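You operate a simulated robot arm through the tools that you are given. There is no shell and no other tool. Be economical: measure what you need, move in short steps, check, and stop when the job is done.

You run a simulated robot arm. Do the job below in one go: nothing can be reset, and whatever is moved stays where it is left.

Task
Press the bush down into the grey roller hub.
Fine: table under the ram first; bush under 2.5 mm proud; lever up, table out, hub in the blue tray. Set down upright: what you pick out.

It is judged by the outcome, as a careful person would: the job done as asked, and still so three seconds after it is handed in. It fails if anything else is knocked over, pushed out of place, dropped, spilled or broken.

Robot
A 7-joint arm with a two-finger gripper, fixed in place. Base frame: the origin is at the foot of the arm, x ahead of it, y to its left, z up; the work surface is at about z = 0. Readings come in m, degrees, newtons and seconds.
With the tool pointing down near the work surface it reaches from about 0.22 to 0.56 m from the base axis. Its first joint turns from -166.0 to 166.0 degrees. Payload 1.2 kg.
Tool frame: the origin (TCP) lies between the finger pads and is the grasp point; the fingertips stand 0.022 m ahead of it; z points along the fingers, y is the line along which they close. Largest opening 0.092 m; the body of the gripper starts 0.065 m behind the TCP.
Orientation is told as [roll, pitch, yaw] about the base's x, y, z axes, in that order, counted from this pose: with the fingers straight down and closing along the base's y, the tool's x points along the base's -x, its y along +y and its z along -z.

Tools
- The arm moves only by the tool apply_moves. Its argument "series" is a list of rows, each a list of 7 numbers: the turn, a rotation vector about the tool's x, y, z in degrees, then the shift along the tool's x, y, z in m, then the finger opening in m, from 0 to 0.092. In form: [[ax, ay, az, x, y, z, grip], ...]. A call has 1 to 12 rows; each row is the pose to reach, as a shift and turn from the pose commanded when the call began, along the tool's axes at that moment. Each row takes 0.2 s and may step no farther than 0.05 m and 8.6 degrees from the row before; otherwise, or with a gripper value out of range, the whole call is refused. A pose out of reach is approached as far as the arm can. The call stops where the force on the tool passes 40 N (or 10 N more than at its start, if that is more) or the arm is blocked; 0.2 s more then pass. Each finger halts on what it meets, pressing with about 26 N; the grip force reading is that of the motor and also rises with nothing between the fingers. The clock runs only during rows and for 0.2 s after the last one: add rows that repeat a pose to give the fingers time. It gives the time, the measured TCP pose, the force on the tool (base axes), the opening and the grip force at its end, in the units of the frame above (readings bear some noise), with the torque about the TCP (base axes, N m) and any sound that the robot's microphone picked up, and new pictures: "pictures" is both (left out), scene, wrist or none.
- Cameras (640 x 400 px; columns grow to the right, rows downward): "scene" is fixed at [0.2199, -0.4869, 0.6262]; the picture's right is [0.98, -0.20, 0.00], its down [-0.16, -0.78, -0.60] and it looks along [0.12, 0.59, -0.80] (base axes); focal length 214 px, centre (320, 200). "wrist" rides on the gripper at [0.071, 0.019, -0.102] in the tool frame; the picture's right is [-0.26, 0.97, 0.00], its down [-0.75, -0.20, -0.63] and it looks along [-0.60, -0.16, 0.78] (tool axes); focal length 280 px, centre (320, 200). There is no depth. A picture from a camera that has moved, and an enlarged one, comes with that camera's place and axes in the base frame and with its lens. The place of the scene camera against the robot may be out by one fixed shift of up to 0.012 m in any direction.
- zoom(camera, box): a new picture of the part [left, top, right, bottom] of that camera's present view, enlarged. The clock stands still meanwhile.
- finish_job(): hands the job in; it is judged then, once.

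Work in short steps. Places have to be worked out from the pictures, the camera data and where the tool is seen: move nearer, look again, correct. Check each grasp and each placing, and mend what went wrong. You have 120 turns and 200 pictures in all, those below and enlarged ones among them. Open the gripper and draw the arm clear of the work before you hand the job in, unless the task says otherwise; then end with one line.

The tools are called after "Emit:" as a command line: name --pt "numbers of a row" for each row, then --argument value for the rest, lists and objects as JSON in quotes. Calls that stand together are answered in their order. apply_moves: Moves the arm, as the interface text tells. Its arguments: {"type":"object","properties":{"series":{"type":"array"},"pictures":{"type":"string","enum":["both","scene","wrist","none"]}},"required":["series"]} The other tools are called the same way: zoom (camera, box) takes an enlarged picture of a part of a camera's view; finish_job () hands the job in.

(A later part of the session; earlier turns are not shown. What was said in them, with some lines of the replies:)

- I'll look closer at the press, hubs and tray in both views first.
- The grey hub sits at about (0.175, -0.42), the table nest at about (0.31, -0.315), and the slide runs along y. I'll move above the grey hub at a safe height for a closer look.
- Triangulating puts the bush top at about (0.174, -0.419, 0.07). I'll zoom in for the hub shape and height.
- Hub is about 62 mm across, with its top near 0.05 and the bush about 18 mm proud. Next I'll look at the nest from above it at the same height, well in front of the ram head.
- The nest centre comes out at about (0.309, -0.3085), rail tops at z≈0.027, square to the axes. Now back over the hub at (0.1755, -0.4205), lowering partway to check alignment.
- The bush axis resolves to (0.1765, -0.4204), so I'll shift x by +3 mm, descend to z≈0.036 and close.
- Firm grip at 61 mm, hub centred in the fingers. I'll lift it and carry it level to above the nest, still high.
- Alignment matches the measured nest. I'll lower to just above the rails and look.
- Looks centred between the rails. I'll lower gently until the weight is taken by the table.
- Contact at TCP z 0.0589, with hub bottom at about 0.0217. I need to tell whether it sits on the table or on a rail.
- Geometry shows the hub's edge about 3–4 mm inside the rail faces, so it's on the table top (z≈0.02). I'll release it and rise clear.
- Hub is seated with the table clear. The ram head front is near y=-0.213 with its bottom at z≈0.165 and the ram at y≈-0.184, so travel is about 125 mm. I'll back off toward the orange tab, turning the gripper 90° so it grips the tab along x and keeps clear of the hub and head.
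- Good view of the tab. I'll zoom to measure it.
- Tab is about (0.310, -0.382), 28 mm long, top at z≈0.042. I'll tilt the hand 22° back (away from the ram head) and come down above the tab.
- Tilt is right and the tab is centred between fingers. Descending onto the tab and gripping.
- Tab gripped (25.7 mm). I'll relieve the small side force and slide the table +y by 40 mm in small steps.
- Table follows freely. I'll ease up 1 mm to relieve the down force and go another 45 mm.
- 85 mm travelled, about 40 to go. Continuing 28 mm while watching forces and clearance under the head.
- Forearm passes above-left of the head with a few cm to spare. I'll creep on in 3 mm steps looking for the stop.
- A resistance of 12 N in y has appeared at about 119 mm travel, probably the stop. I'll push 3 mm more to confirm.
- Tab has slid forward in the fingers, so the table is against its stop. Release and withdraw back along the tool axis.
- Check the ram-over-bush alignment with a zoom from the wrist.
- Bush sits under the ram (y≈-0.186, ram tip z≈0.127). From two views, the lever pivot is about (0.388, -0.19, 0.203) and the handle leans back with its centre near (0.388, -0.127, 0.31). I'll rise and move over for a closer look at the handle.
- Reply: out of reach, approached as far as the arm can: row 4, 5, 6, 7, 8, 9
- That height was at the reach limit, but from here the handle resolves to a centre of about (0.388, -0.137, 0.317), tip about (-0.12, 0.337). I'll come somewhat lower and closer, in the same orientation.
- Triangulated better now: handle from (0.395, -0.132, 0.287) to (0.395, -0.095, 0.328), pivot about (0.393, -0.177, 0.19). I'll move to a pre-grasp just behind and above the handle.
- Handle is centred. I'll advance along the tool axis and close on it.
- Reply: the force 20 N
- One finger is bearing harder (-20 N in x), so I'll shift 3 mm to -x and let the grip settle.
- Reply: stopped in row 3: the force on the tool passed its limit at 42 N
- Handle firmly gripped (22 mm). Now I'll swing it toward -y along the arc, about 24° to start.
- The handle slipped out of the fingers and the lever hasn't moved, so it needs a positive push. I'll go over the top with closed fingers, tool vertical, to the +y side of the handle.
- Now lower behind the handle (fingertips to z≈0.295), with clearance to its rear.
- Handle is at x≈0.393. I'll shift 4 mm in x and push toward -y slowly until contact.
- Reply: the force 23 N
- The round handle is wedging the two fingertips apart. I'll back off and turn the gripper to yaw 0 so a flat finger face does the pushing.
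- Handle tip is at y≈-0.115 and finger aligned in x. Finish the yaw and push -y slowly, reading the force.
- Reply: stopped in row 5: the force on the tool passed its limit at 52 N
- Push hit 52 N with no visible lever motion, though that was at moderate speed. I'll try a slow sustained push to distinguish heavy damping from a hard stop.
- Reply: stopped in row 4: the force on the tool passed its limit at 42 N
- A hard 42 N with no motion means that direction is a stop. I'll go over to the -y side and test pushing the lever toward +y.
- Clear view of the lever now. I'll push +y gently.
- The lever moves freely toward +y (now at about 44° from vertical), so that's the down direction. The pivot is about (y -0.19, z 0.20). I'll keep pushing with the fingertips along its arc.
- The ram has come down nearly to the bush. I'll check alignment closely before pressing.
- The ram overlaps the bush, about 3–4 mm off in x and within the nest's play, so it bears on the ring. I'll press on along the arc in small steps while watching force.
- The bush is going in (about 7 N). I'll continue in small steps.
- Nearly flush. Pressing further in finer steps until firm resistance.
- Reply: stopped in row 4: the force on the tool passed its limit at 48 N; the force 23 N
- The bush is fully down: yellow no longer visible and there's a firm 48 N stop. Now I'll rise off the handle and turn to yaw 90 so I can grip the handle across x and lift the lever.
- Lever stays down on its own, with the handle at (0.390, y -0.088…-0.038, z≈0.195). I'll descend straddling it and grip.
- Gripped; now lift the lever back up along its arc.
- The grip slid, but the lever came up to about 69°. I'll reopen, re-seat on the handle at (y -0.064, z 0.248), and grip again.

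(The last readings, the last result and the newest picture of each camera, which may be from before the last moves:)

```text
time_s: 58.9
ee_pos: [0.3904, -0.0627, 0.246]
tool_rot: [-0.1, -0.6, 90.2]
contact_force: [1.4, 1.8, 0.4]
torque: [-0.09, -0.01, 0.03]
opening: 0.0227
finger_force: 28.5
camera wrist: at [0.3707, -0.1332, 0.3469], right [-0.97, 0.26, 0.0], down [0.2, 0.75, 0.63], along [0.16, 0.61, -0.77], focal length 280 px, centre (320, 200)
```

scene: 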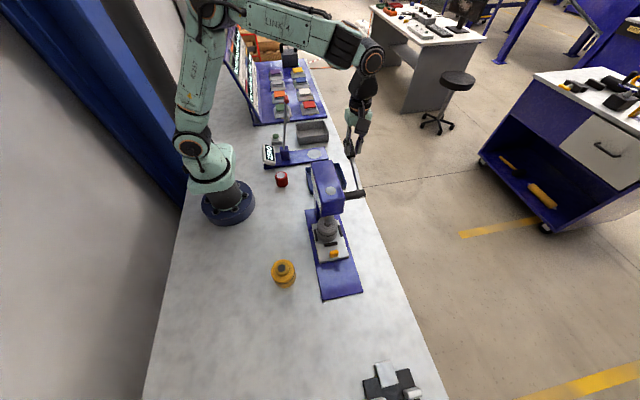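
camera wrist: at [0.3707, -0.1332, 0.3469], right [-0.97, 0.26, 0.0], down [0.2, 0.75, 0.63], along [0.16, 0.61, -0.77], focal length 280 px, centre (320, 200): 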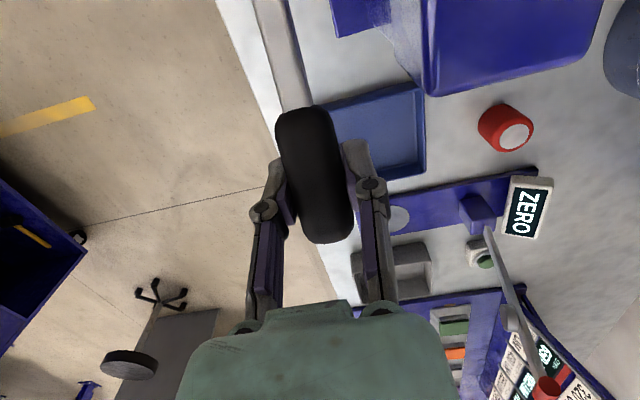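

Good grip. Lift slower this time.

Emit:
apply_moves --pt "0 0 0 0.003 0 -0.0067 0.005" --pt "0 0 0 0.006 0 -0.0132 0.005" --pt "0 0 0 0.0092 0 -0.0194 0.005" --pt "0 0 0 0.0128 0 -0.0255 0.005" --pt "0 0 0 0.0167 0 -0.0314 0.005" --pt "0 0 0 0.0209 0 -0.0371 0.005" --pt "0 0 0 0.0254 0 -0.0426 0.005" --pt "0 0 0 0.0302 0 -0.0478 0.005"

```text
time_s: 60.7
ee_pos: [0.3905, -0.0946, 0.2939]
tool_rot: [0.2, -0.4, 90.0]
contact_force: [-8.2, 7.3, -5.5]
torque: [0.92, 0.16, -0.12]
opening: 0.024
finger_force: 28.1
camera wrist: at [0.3709, -0.1645, 0.3941], right [-0.97, 0.26, 0.0], down [0.2, 0.75, 0.63], along [0.16, 0.61, -0.78], focal length 280 px, centre (320, 200)
```

scene: 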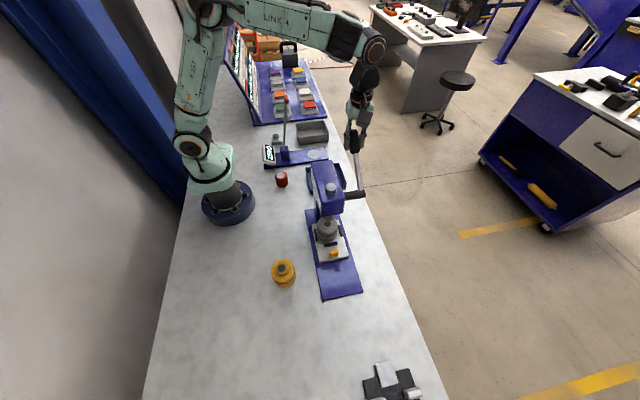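
wrist: 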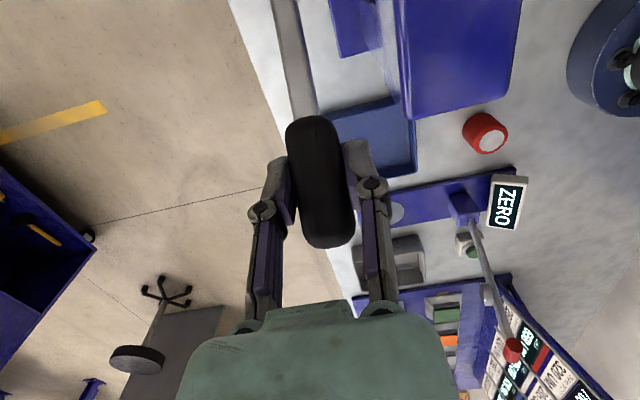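

The lever follows. Continue to its upper stop.

Emit:
apply_moves --pt "0 0 0 0.005 0.001 -0.0049 0.005" --pt "0 0 0 0.0103 0.001 -0.0096 0.005" --pt "0 0 0 0.0159 0.001 -0.014 0.005" --pt "0 0 0 0.0216 0.001 -0.0181 0.005" --pt "0 0 0 0.0276 0.001 -0.0219 0.005" --pt "0 0 0 0.031 0.001 -0.024 0.005"

Emit:
zoom --camera "scene" --box '[290, 120, 400, 250]'

```text
time_s: 62.1
ee_pos: [0.3897, -0.1239, 0.3159]
tool_rot: [-0.1, -0.5, 90.1]
contact_force: [6.4, 8.5, -1.3]
torque: [0.9, -0.16, -0.1]
opening: 0.0237
finger_force: 28.4
camera wrist: at [0.3706, -0.1951, 0.4181], right [-0.97, 0.26, 0.0], down [0.2, 0.75, 0.63], along [0.16, 0.61, -0.77], focal length 280 px, centre (320, 200)
```

scene: 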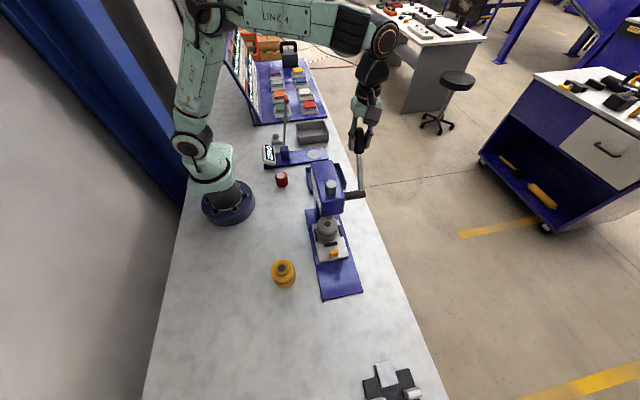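
wrist: 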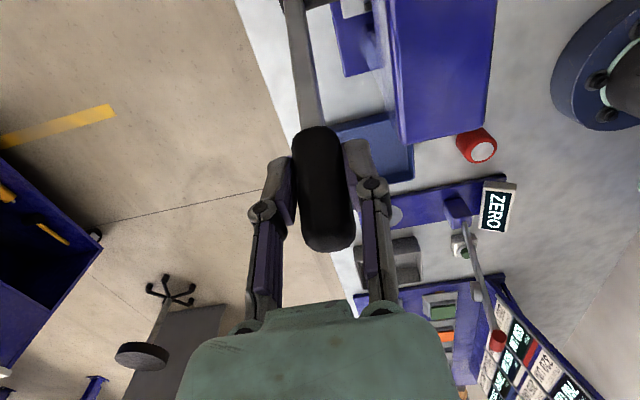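

```text
3.08 times, centred on (345, 185) of scene
camera zoom: at [0.2199, -0.4869, 0.6262], right [0.98, -0.2, 0.0], down [-0.16, -0.78, -0.6], along [0.12, 0.59, -0.8], focal length 660 px, centre (243, 246)
```

zoom: 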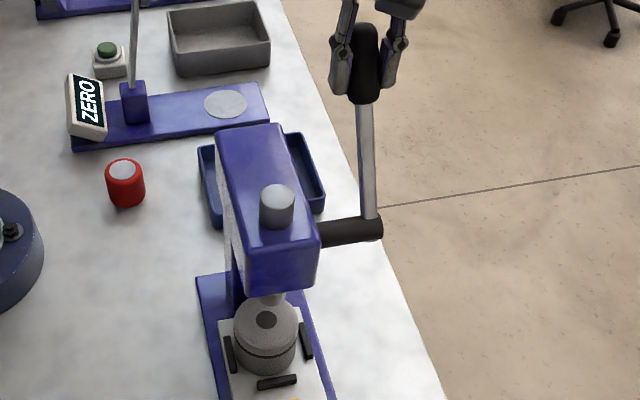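

Ram is up. Push a few mm more to the stop, and inspect the hub.

Emit:
apply_moves --pt "0 0 0 0.004 0 -0.0025 0.005" --pt "0 0 0 0.008 0 -0.005 0.005" --pt "0 0 0 0.011 0 -0.0065 0.005" --pictures "none"

Emit:
zoom --camera "scene" --box '[305, 200, 355, 250]'

```text
time_s: 62.9
ee_pos: [0.3897, -0.1337, 0.3225]
tool_rot: [0.0, -0.5, 90.4]
contact_force: [11.6, 15.2, -9.5]
torque: [0.35, -0.22, -0.05]
opening: 0.0236
finger_force: 28.4
```

```text
8.00 times, centred on (330, 225) of scene
camera zoom: at [0.2199, -0.4869, 0.6262], right [0.98, -0.2, 0.0], down [-0.16, -0.78, -0.6], along [0.12, 0.59, -0.8], focal length 1716 px, centre (240, 0)
```

zoom: 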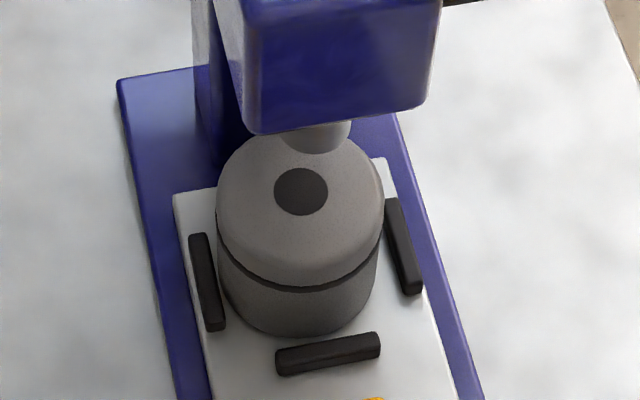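

Bush is flush and the lever is at its stop. Release the handle, back out toward -y, then come down in front of the table tab with the 22° tilt.

Emit:
apply_moves --pt "0 0 0 0 0 0 0.04" --pt "0 0 0 0 0 0 0.06" --pt "0 0 0 0.04 0 0 0.06" --pt "0 0 0 0.08 0 0 0.06" --pt "0 0 0 0.12 0 0 0.06" --pt "0 0 0 0.166 0 0.005 0.06" --pt "0 0 0 0.166 0.035 0.035 0.06" --pt "0 0 0 0.166 0.07 0.065 0.06" --pt "0 -7.5 0 0.166 0.08 0.105 0.06" --pt "0 -15 0 0.166 0.08 0.145 0.06" --pt "0 -22 0 0.166 0.08 0.185 0.06" --pt "0 -22 0 0.166 0.08 0.2 0.06"

```text
time_s: 65.5
ee_pos: [0.3096, -0.2986, 0.1208]
tool_rot: [-0.1, -22.6, 90.2]
contact_force: [0.4, 0.1, -0.3]
torque: [0.01, 0.04, -0.03]
opening: 0.0597
finger_force: 0.0
camera wrist: at [0.2905, -0.4029, 0.1882], right [-0.97, 0.24, 0.1], down [0.2, 0.46, 0.87], along [0.16, 0.86, -0.49], focal length 280 px, centre (320, 200)
```

scene: 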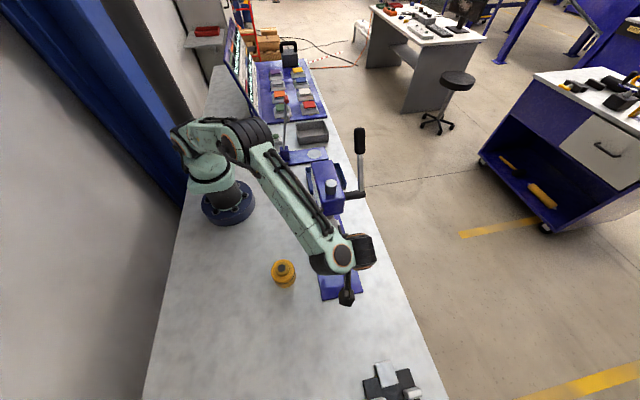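
wrist: 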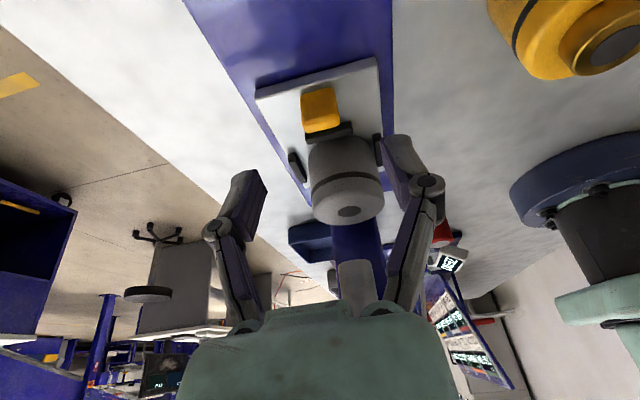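

Lever is back up as at the start, and the tab is at about (0.310, -0.261). Descend and grip it.

Emit:
apply_moves --pt "0 0 0 -0.001 0 0.03 0.06" --pt "0 0 0 -0.003 0 0.06 0.06" --pt "0 0 0 -0.0041 0 0.0805 0.06" --pt "0 0 0 -0.0041 0 0.0805 0.045" --pt "0 0 0 -0.0041 0 0.0805 0.03" --pt "0 0 0 -0.0041 0 0.0805 0.015" --pt "0 0 0 -0.0041 0 0.0805 0.01" --pictures "wrist"

```text
time_s: 67.1
ee_pos: [0.3108, -0.2662, 0.0502]
tool_rot: [0.0, -22.5, 90.2]
contact_force: [-0.4, -0.1, 0.1]
torque: [-0.2, 0.04, 0.05]
opening: 0.0259
finger_force: 27.9
camera wrist: at [0.2909, -0.3686, 0.1162], right [-0.97, 0.24, 0.1], down [0.2, 0.46, 0.87], along [0.16, 0.86, -0.49], focal length 280 px, centre (320, 200)
```

wrist: 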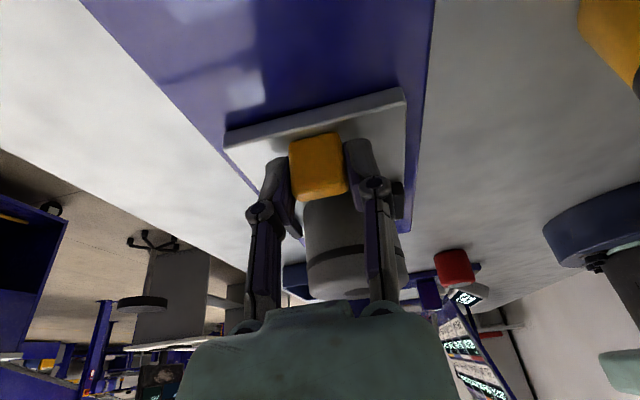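

Gripped. Pull the table out toward -y.

Emit:
apply_moves --pt "0 0 0 0.0111 0 -0.0045 0.01" --pt "0 0 0 0.0222 0 -0.009 0.01" --pt "0 0 0 0.0333 0 -0.0136 0.01" --pt "0 0 0 0.0444 0 -0.0182 0.01" --pt "0 0 0 0.0555 0 -0.0227 0.01" --pt "0 0 0 0.0666 0 -0.0273 0.01" --pt "0 0 0 0.0777 0 -0.0318 0.01" --pt "0 0 0 0.0888 0 -0.0364 0.01" --pt "0 0 0 0.0999 0 -0.041 0.01" --pt "0 0 0 0.1063 0 -0.0437 0.01"

```text
time_s: 69.3
ee_pos: [0.3099, -0.3797, 0.049]
tool_rot: [-0.1, -22.7, 90.2]
contact_force: [-6.9, -0.5, 5.5]
torque: [-0.64, 0.11, -0.11]
opening: 0.0261
finger_force: 28.2
camera wrist: at [0.2908, -0.4835, 0.1157], right [-0.97, 0.24, 0.1], down [0.2, 0.46, 0.87], along [0.16, 0.86, -0.49], focal length 280 px, centre (320, 200)
```

scene: 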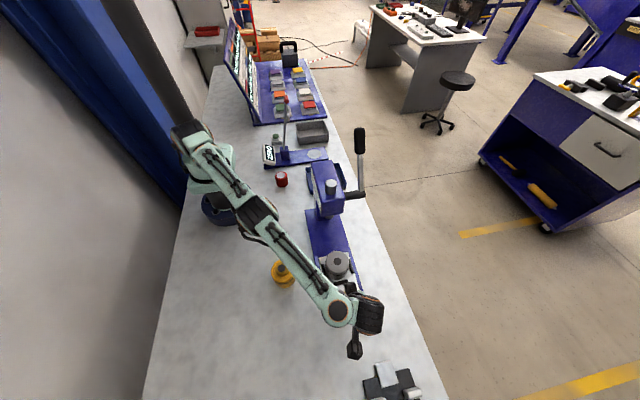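
wrist: 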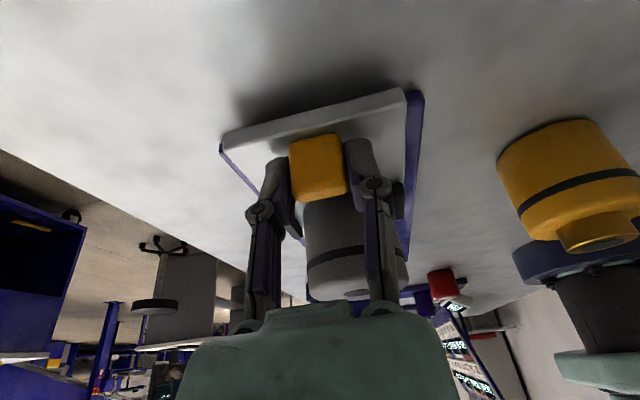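

About 114 mm out. Pull the last 6 mm to its end stop.

Emit:
apply_moves --pt "0 0 0 0.0028 0.001 -0.0011 0.01" --pt "0 0 0 0.0055 0.001 -0.0023 0.01" --pt "0 0 0 0.0055 0.001 -0.0023 0.01" --pictures "none"

```text
time_s: 70.1
ee_pos: [0.3097, -0.3858, 0.048]
tool_rot: [0.0, -22.6, 90.4]
contact_force: [5.7, 12.4, 7.3]
torque: [0.33, -0.03, 0.02]
opening: 0.026
finger_force: 27.9
```

12 N means it's at the outer stop. Release, withdraw, and level the tool.

Emit:
apply_moves --pt "0 0 0 0 0 0 0.035" --pt "0 0 0 0 0 0 0.05" --pt "0 0 0 0 0 -0.03 0.05" --pt "0 0 0 0 0 -0.07 0.05" --pt "0 7.5 0 -0.02 0 -0.1 0.07" --pt "0 15 0 -0.04 0 -0.12 0.092" --pt "0 22.5 0 -0.06 0 -0.13 0.092" --pt "0 22.5 0 -0.06 0 -0.13 0.092"

Emit:
zoom --camera "wrist" --box '[240, 60, 400, 220]'

```text
time_s: 71.9
ee_pos: [0.3096, -0.3796, 0.1917]
tool_rot: [-0.1, 0.0, 90.1]
contact_force: [-1.0, -0.3, -0.3]
torque: [-0.01, 0.03, 0.04]
opening: 0.0922
finger_force: 0.1
out of reach, approached as far as the arm can: row 3, 4
camera wrist: at [0.2899, -0.4499, 0.2942], right [-0.97, 0.26, 0.0], down [0.2, 0.75, 0.63], along [0.16, 0.6, -0.78], focal length 280 px, centre (320, 200)
```

scene: 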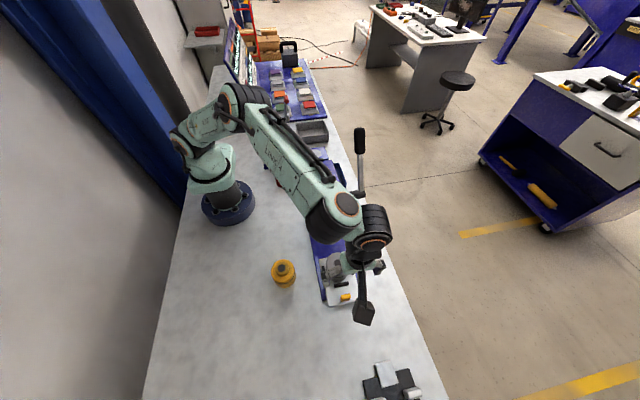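
wrist: 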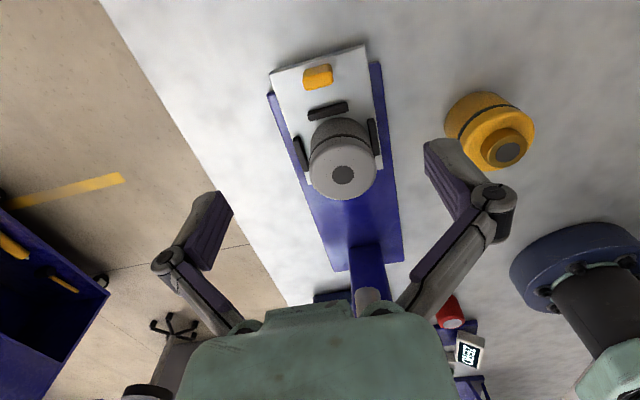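

```text
2.50 times, centred on (320, 140) of wrist
camera zoom: at [0.2899, -0.4499, 0.2942], right [-0.97, 0.26, 0.0], down [0.2, 0.75, 0.63], along [0.16, 0.6, -0.78], focal length 701 px, centre (320, 350)
```

zoom: 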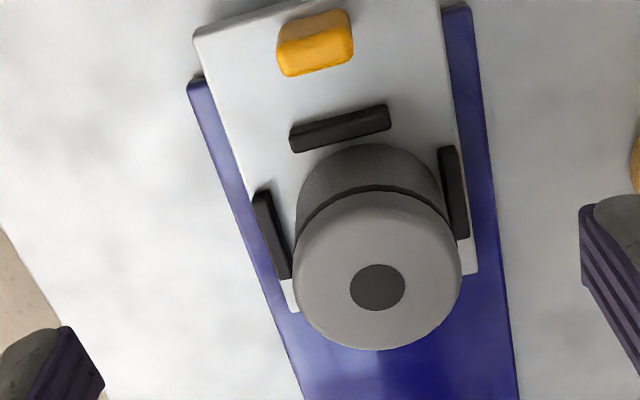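

Table is out with the hub at about (0.306, -0.303) and the bush flush. Rotate back to yaw 0 above the hub.

Emit:
apply_moves --pt "0 0 8.2 -0.007 0 0 0.092" --pt "0 0 16.4 -0.014 0 0 0.092" --pt "0 0 24.6 -0.021 0 0 0.092" --pt "0 0 32.8 -0.028 0 0 0.092" --pt "0 0 41 -0.035 0 0 0.092" --pt "0 0 49.2 -0.042 0.001 0 0.092" --pt "0 0 57.4 -0.05 0.001 0 0.092" --pt "0 0 65.6 -0.058 0.002 0.01 0.092" --pt "0 0 73.8 -0.065 0.003 0.02 0.092" --pt "0 0 82 -0.071 0.003 0.03 0.092" --pt "0 0 90 -0.0756 0.003 0.035 0.092" --pt "0 0 90 -0.0756 0.003 0.035 0.092" --pictures "wrist"

```text
time_s: 74.5
ee_pos: [0.3065, -0.3051, 0.1568]
tool_rot: [-0.1, 0.1, 0.0]
contact_force: [0.1, -0.4, -0.7]
torque: [0.06, -0.01, 0.01]
opening: 0.0919
finger_force: 0.1
camera wrist: at [0.2353, -0.2846, 0.2587], right [0.26, 0.97, 0.0], down [0.75, -0.2, 0.63], along [0.6, -0.16, -0.78], focal length 280 px, centre (320, 200)
```

wrist: 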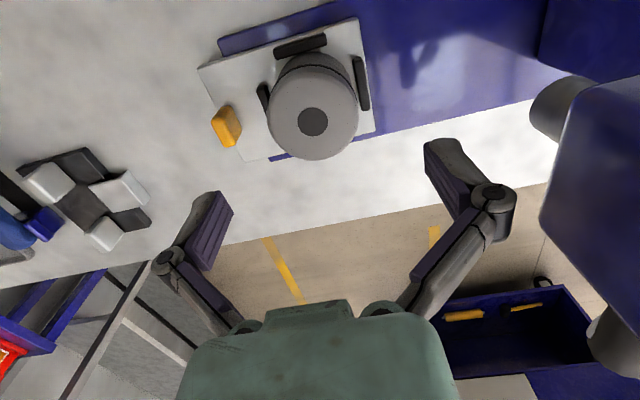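

Hub at about (0.307, -0.308). Descend to the same grip height as before (0.058) and close.

Emit:
apply_moves --pt "0 0 0 -0.001 -0.003 0.03 0.092" --pt "0 0 0 -0.001 -0.003 0.065 0.092" --pt "0 0 0 -0.001 -0.003 0.0975 0.092" --pt "0 0 0 -0.001 -0.003 0.0975 0.08" --pt "0 0 0 -0.001 -0.003 0.0975 0.068" --pt "0 0 0 -0.001 -0.003 0.0975 0.058" --pt "0 0 0 -0.001 -0.003 0.0975 0.052" --pt "0 0 0 -0.001 -0.003 0.0975 0.052" --pictures "wrist"

```text
time_s: 76.3
ee_pos: [0.3087, -0.3078, 0.0607]
tool_rot: [0.0, 0.0, 0.2]
contact_force: [-1.0, -2.6, -0.3]
torque: [-0.16, -0.01, -0.02]
opening: 0.0615
finger_force: 26.3
camera wrist: at [0.2365, -0.2874, 0.1614], right [0.26, 0.97, 0.0], down [0.75, -0.2, 0.63], along [0.6, -0.16, -0.78], focal length 280 px, centre (320, 200)
```

wrist: 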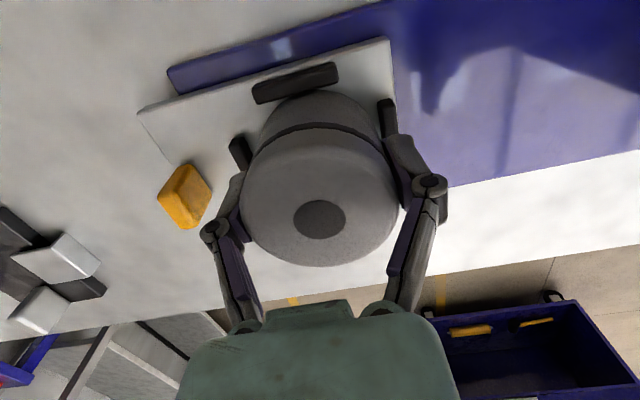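

Gripped at 61.5 mm. Lift straight up to z≈0.33, high enough to carry over the press head.

Emit:
apply_moves --pt "0 0 0 0 0 -0.015 0.05" --pt "0 0 0 0 0 -0.045 0.05" --pt "0 0 0 0.005 0 -0.08 0.05" --pt "0 0 0 0.01 0 -0.115 0.05" --pt "0 0 0 0.015 0 -0.15 0.05" --pt "0 0 0 0.019 0 -0.185 0.05" --pt "0 0 0 0.019 0 -0.22 0.05" --pt "0 0 0 0.019 0 -0.25 0.05" --pt "0 0 0 0.019 0 -0.272 0.05" --pt "0 0 0 0.019 0 -0.272 0.05"

```text
time_s: 78.5
ee_pos: [0.2879, -0.3082, 0.3308]
tool_rot: [0.0, -0.1, 0.1]
contact_force: [0.0, 0.2, -4.0]
torque: [0.03, 0.02, -0.02]
opening: 0.0616
finger_force: 25.6
camera wrist: at [0.2167, -0.2882, 0.4335], right [0.26, 0.97, 0.0], down [0.75, -0.2, 0.63], along [0.6, -0.16, -0.78], focal length 280 px, centre (320, 200)
```

scene: 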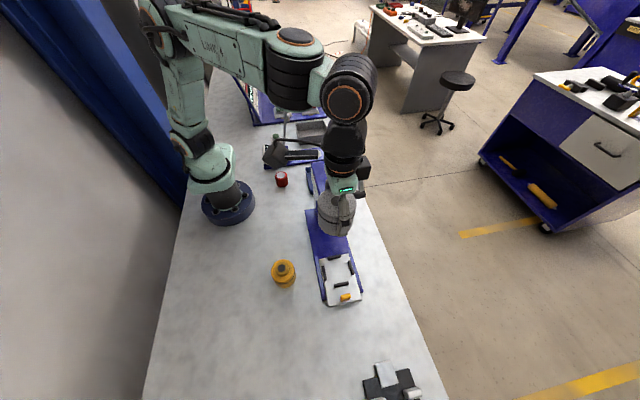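
wrist: 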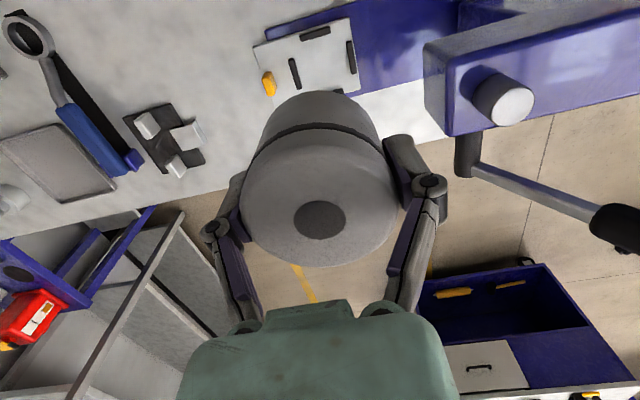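

Knob top is about 0.26 and the hub bottom 0.294, so it clears. Carry over in +y to above the tray.

Emit:
apply_moves --pt "0 0 0 0 0.03 -0.01 0.05" --pt "0 0 0 0 0.065 -0.01 0.05" --pt "0 0 0 0 0.1 -0.01 0.05" --pt "0 0 0 0 0.135 -0.01 0.05" --pt "0 0 0 0 0.17 -0.01 0.05" --pt "0 0 0 0 0.205 -0.01 0.05" --pt "0 0 0 0 0.24 -0.01 0.05" --pt "0 0 0 0 0.275 -0.01 0.05" --pt "0 0 0 0 0.31 -0.01 0.05" --pt "0 0 0 0 0.34 -0.01 0.05" --pt "0 0 0 0 0.355 -0.01 0.05" --pt "0 0 0 0 0.355 -0.01 0.05"

```text
time_s: 81.1
ee_pos: [0.287, 0.0483, 0.3412]
tool_rot: [0.0, 0.0, 0.1]
contact_force: [0.6, 0.1, -4.4]
torque: [-0.01, 0.0, -0.01]
opening: 0.0615
finger_force: 26.2
camera wrist: at [0.2157, 0.0672, 0.4434], right [0.26, 0.97, 0.0], down [0.75, -0.2, 0.63], along [0.6, -0.16, -0.78], focal length 280 px, centre (320, 200)
```

scene: 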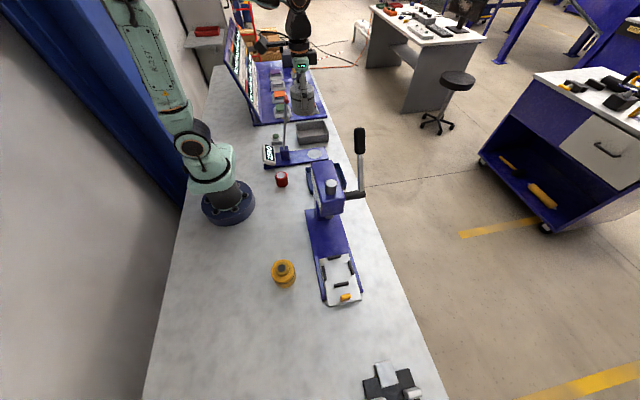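
wrist: 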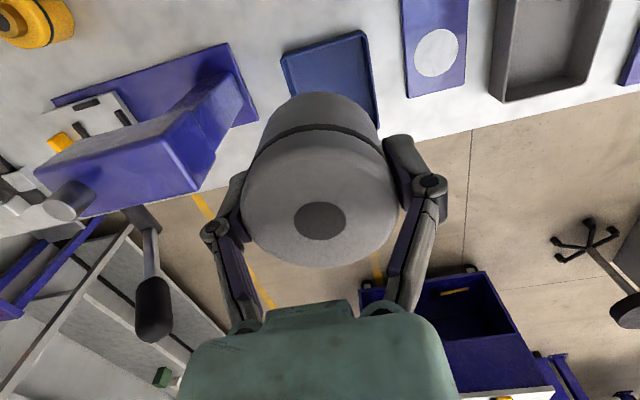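

Tray spans about x 0.283–0.42, y -0.008–0.105, with its centre near (0.352, 0.050). Move above it and come down to z≈0.13.

Emit:
apply_moves --pt "0 0 0 -0.03 0.001 0.01 0.05" --pt "0 0 0 -0.055 0.002 0.035 0.05" --pt "0 0 0 -0.065 0.002 0.07 0.05" --pt "0 0 0 -0.065 0.002 0.11 0.05" --pt "0 0 0 -0.065 0.002 0.15 0.05" --pt "0 0 0 -0.065 0.002 0.185 0.05" --pt "0 0 0 -0.065 0.002 0.21 0.05" --pt "0 0 0 -0.065 0.002 0.21 0.05"

```text
time_s: 82.9
ee_pos: [0.3524, 0.0505, 0.1297]
tool_rot: [0.0, 0.0, 0.2]
contact_force: [0.1, 0.0, -4.6]
torque: [0.03, 0.02, 0.01]
opening: 0.0616
finger_force: 25.4
camera wrist: at [0.2812, 0.0692, 0.2328], right [0.26, 0.97, 0.0], down [0.75, -0.2, 0.63], along [0.6, -0.16, -0.78], focal length 280 px, centre (320, 200)
```

scene: 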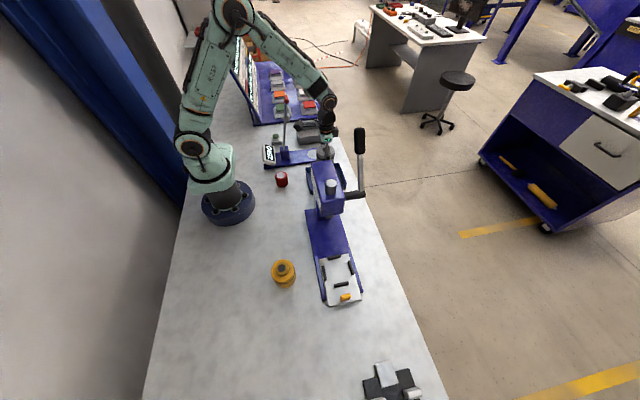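
wrist: 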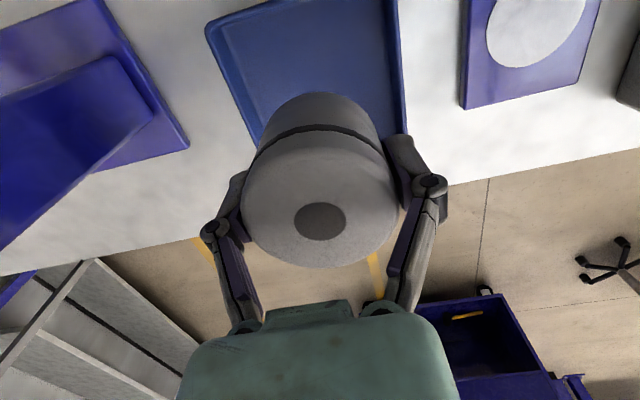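

Centred over the tray. Lower toward the floor, with the last part gentle.

Emit:
apply_moves --pt "0 0 0 0 0.001 0.03 0.05" --pt "0 0 0 0 0.001 0.055 0.05" --pt "0 0 0 0 0.001 0.072 0.05" --pt "0 0 0 0 0.001 0.079 0.05" --pt "0 0 0 0 0.001 0.079 0.05"

```text
time_s: 84.1
ee_pos: [0.352, 0.0497, 0.0524]
tool_rot: [0.0, 0.0, 0.2]
contact_force: [0.3, 0.5, -4.7]
torque: [0.02, 0.04, -0.03]
opening: 0.0615
finger_force: 26.2
camera wrist: at [0.2813, 0.0696, 0.1544], right [0.26, 0.97, 0.0], down [0.75, -0.2, 0.63], along [0.6, -0.16, -0.78], focal length 280 px, centre (320, 200)
```

scene: 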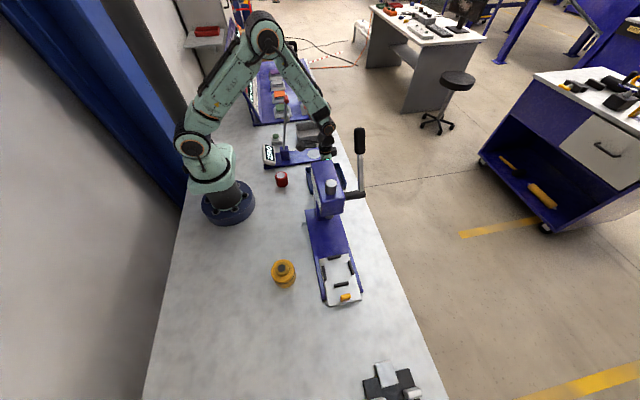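
wrist: 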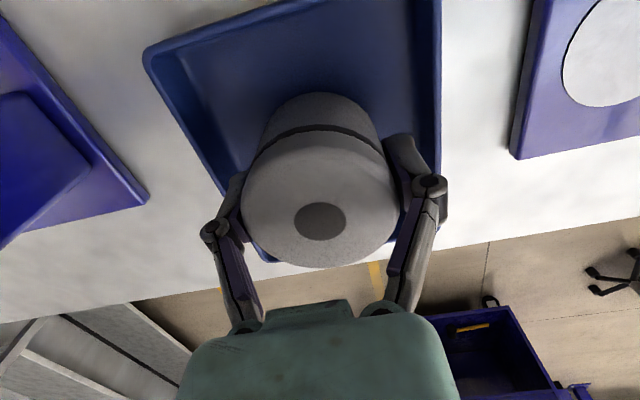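

Well inside the walls. Lower the last centimetre gently.

Emit:
apply_moves --pt "0 0 0 0 0 0.004 0.05" --pt "0 0 0 0 0 0.007 0.05" --pt "0 0 0 0 0 0.0095 0.05" --pt "0 0 0 0 0 0.0095 0.05" --pictures "none"

```text
time_s: 85.1
ee_pos: [0.3524, 0.0491, 0.0437]
tool_rot: [0.0, 0.1, 0.3]
contact_force: [0.2, 0.1, -4.4]
torque: [-0.03, -0.02, 0.0]
opening: 0.0614
finger_force: 26.1
```

Emit:
apply_moves --pt "0 0 0 0 0 0.001 0.05" --pt "0 0 0 0 0 0.002 0.05" --pt "0 0 0 0 0 0.003 0.05" --pt "0 0 0 0 0 0.003 0.05" --pictures "none"

```text
time_s: 86.1
ee_pos: [0.3517, 0.0498, 0.0392]
tool_rot: [0.0, 0.0, 0.2]
contact_force: [-4.7, 0.4, 14.9]
torque: [-0.04, 0.19, -0.02]
opening: 0.0618
finger_force: 26.3
```

Contact with the tray floor. Open modestly (to stay off the walls), then rise clear.

Emit:
apply_moves --pt "0 0 0 0 0 -0.001 0.066" --pt "0 0 0 0 0 -0.001 0.072" --pt "0 0 0 0 0 -0.001 0.074" --pt "0 0 0 0 0 -0.02 0.074" --pt "0 0 0 0 0 -0.05 0.08" --pt "0 0 0 0 0 -0.09 0.09" --pt "0 0 0 0 0 -0.13 0.09" --pt "0 0 0 0 0 -0.17 0.09" --pt "0 0 0 0.03 0 -0.2 0.09" --pt "0 0 0 0.06 0 -0.23 0.09"

Emit:
zoom --camera "wrist" --box '[240, 20, 440, 160]'

Emit:
zoom --camera "scene" --box '[250, 120, 410, 320]'

```text
time_s: 88.3
ee_pos: [0.2927, 0.0506, 0.2705]
tool_rot: [0.0, 0.0, 0.1]
contact_force: [1.0, 0.4, -0.6]
torque: [-0.01, 0.01, 0.02]
opening: 0.0899
finger_force: 0.1
camera wrist: at [0.2207, 0.0707, 0.3728], right [0.26, 0.97, 0.0], down [0.75, -0.2, 0.62], along [0.6, -0.16, -0.78], focal length 280 px, centre (320, 200)
```

scene: 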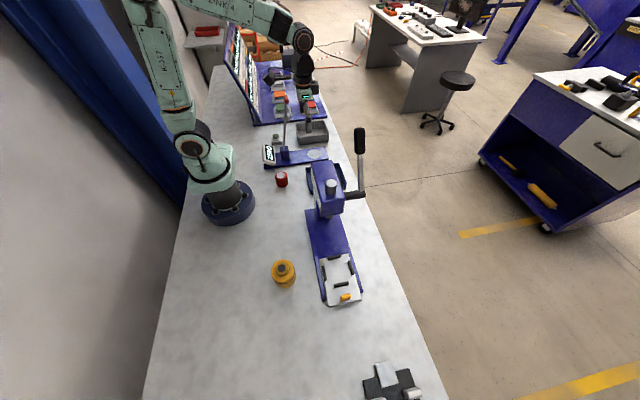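
wrist: 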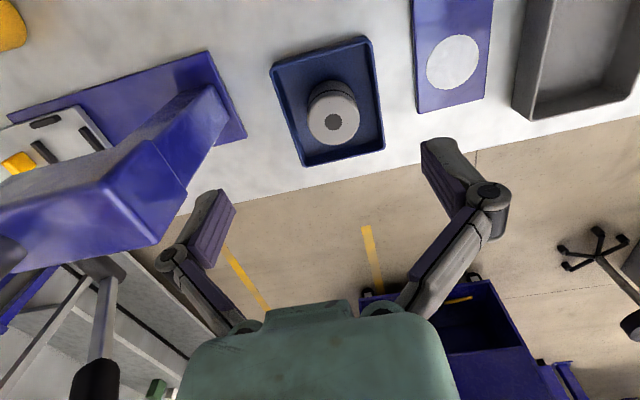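

```text
2.86 times, centred on (340, 90) of wrist
camera zoom: at [0.2207, 0.0707, 0.3728], right [0.26, 0.97, 0.0], down [0.75, -0.2, 0.62], along [0.6, -0.16, -0.78], focal length 801 px, centre (263, 514)
```

zoom: 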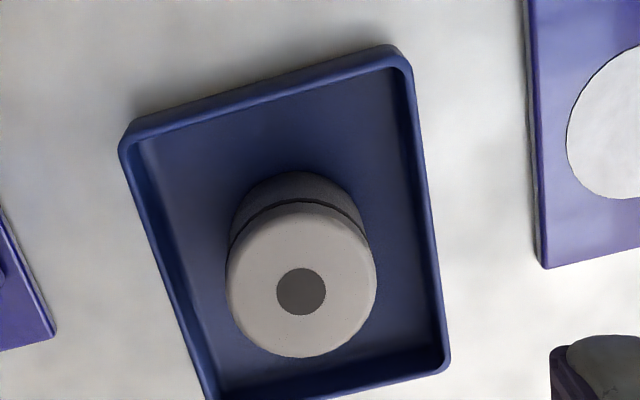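

```text
2.00 times, centred on (330, 220) of scene
camera zoom: at [0.2199, -0.4869, 0.6262], right [0.98, -0.2, 0.0], down [-0.16, -0.78, -0.6], along [0.12, 0.59, -0.8], focal length 429 px, centre (300, 160)
```

zoom: 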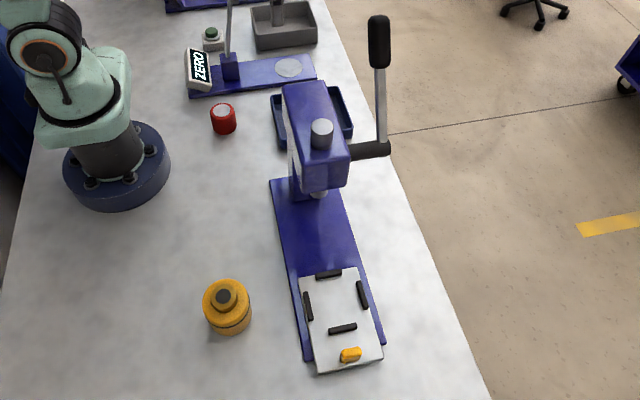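

The hub stands upright in the blue tray with the bush flush. The lever is up, the table is out, nothing else was disturbed, and the gripper is open and clear, so I'm handing in.

Emit:
finish_job

```text
The job is handed in.
```

The bush is pressed flush into the grey roller hub, the lever is back up, the table is out, and the hub stands upright in the blue tray.
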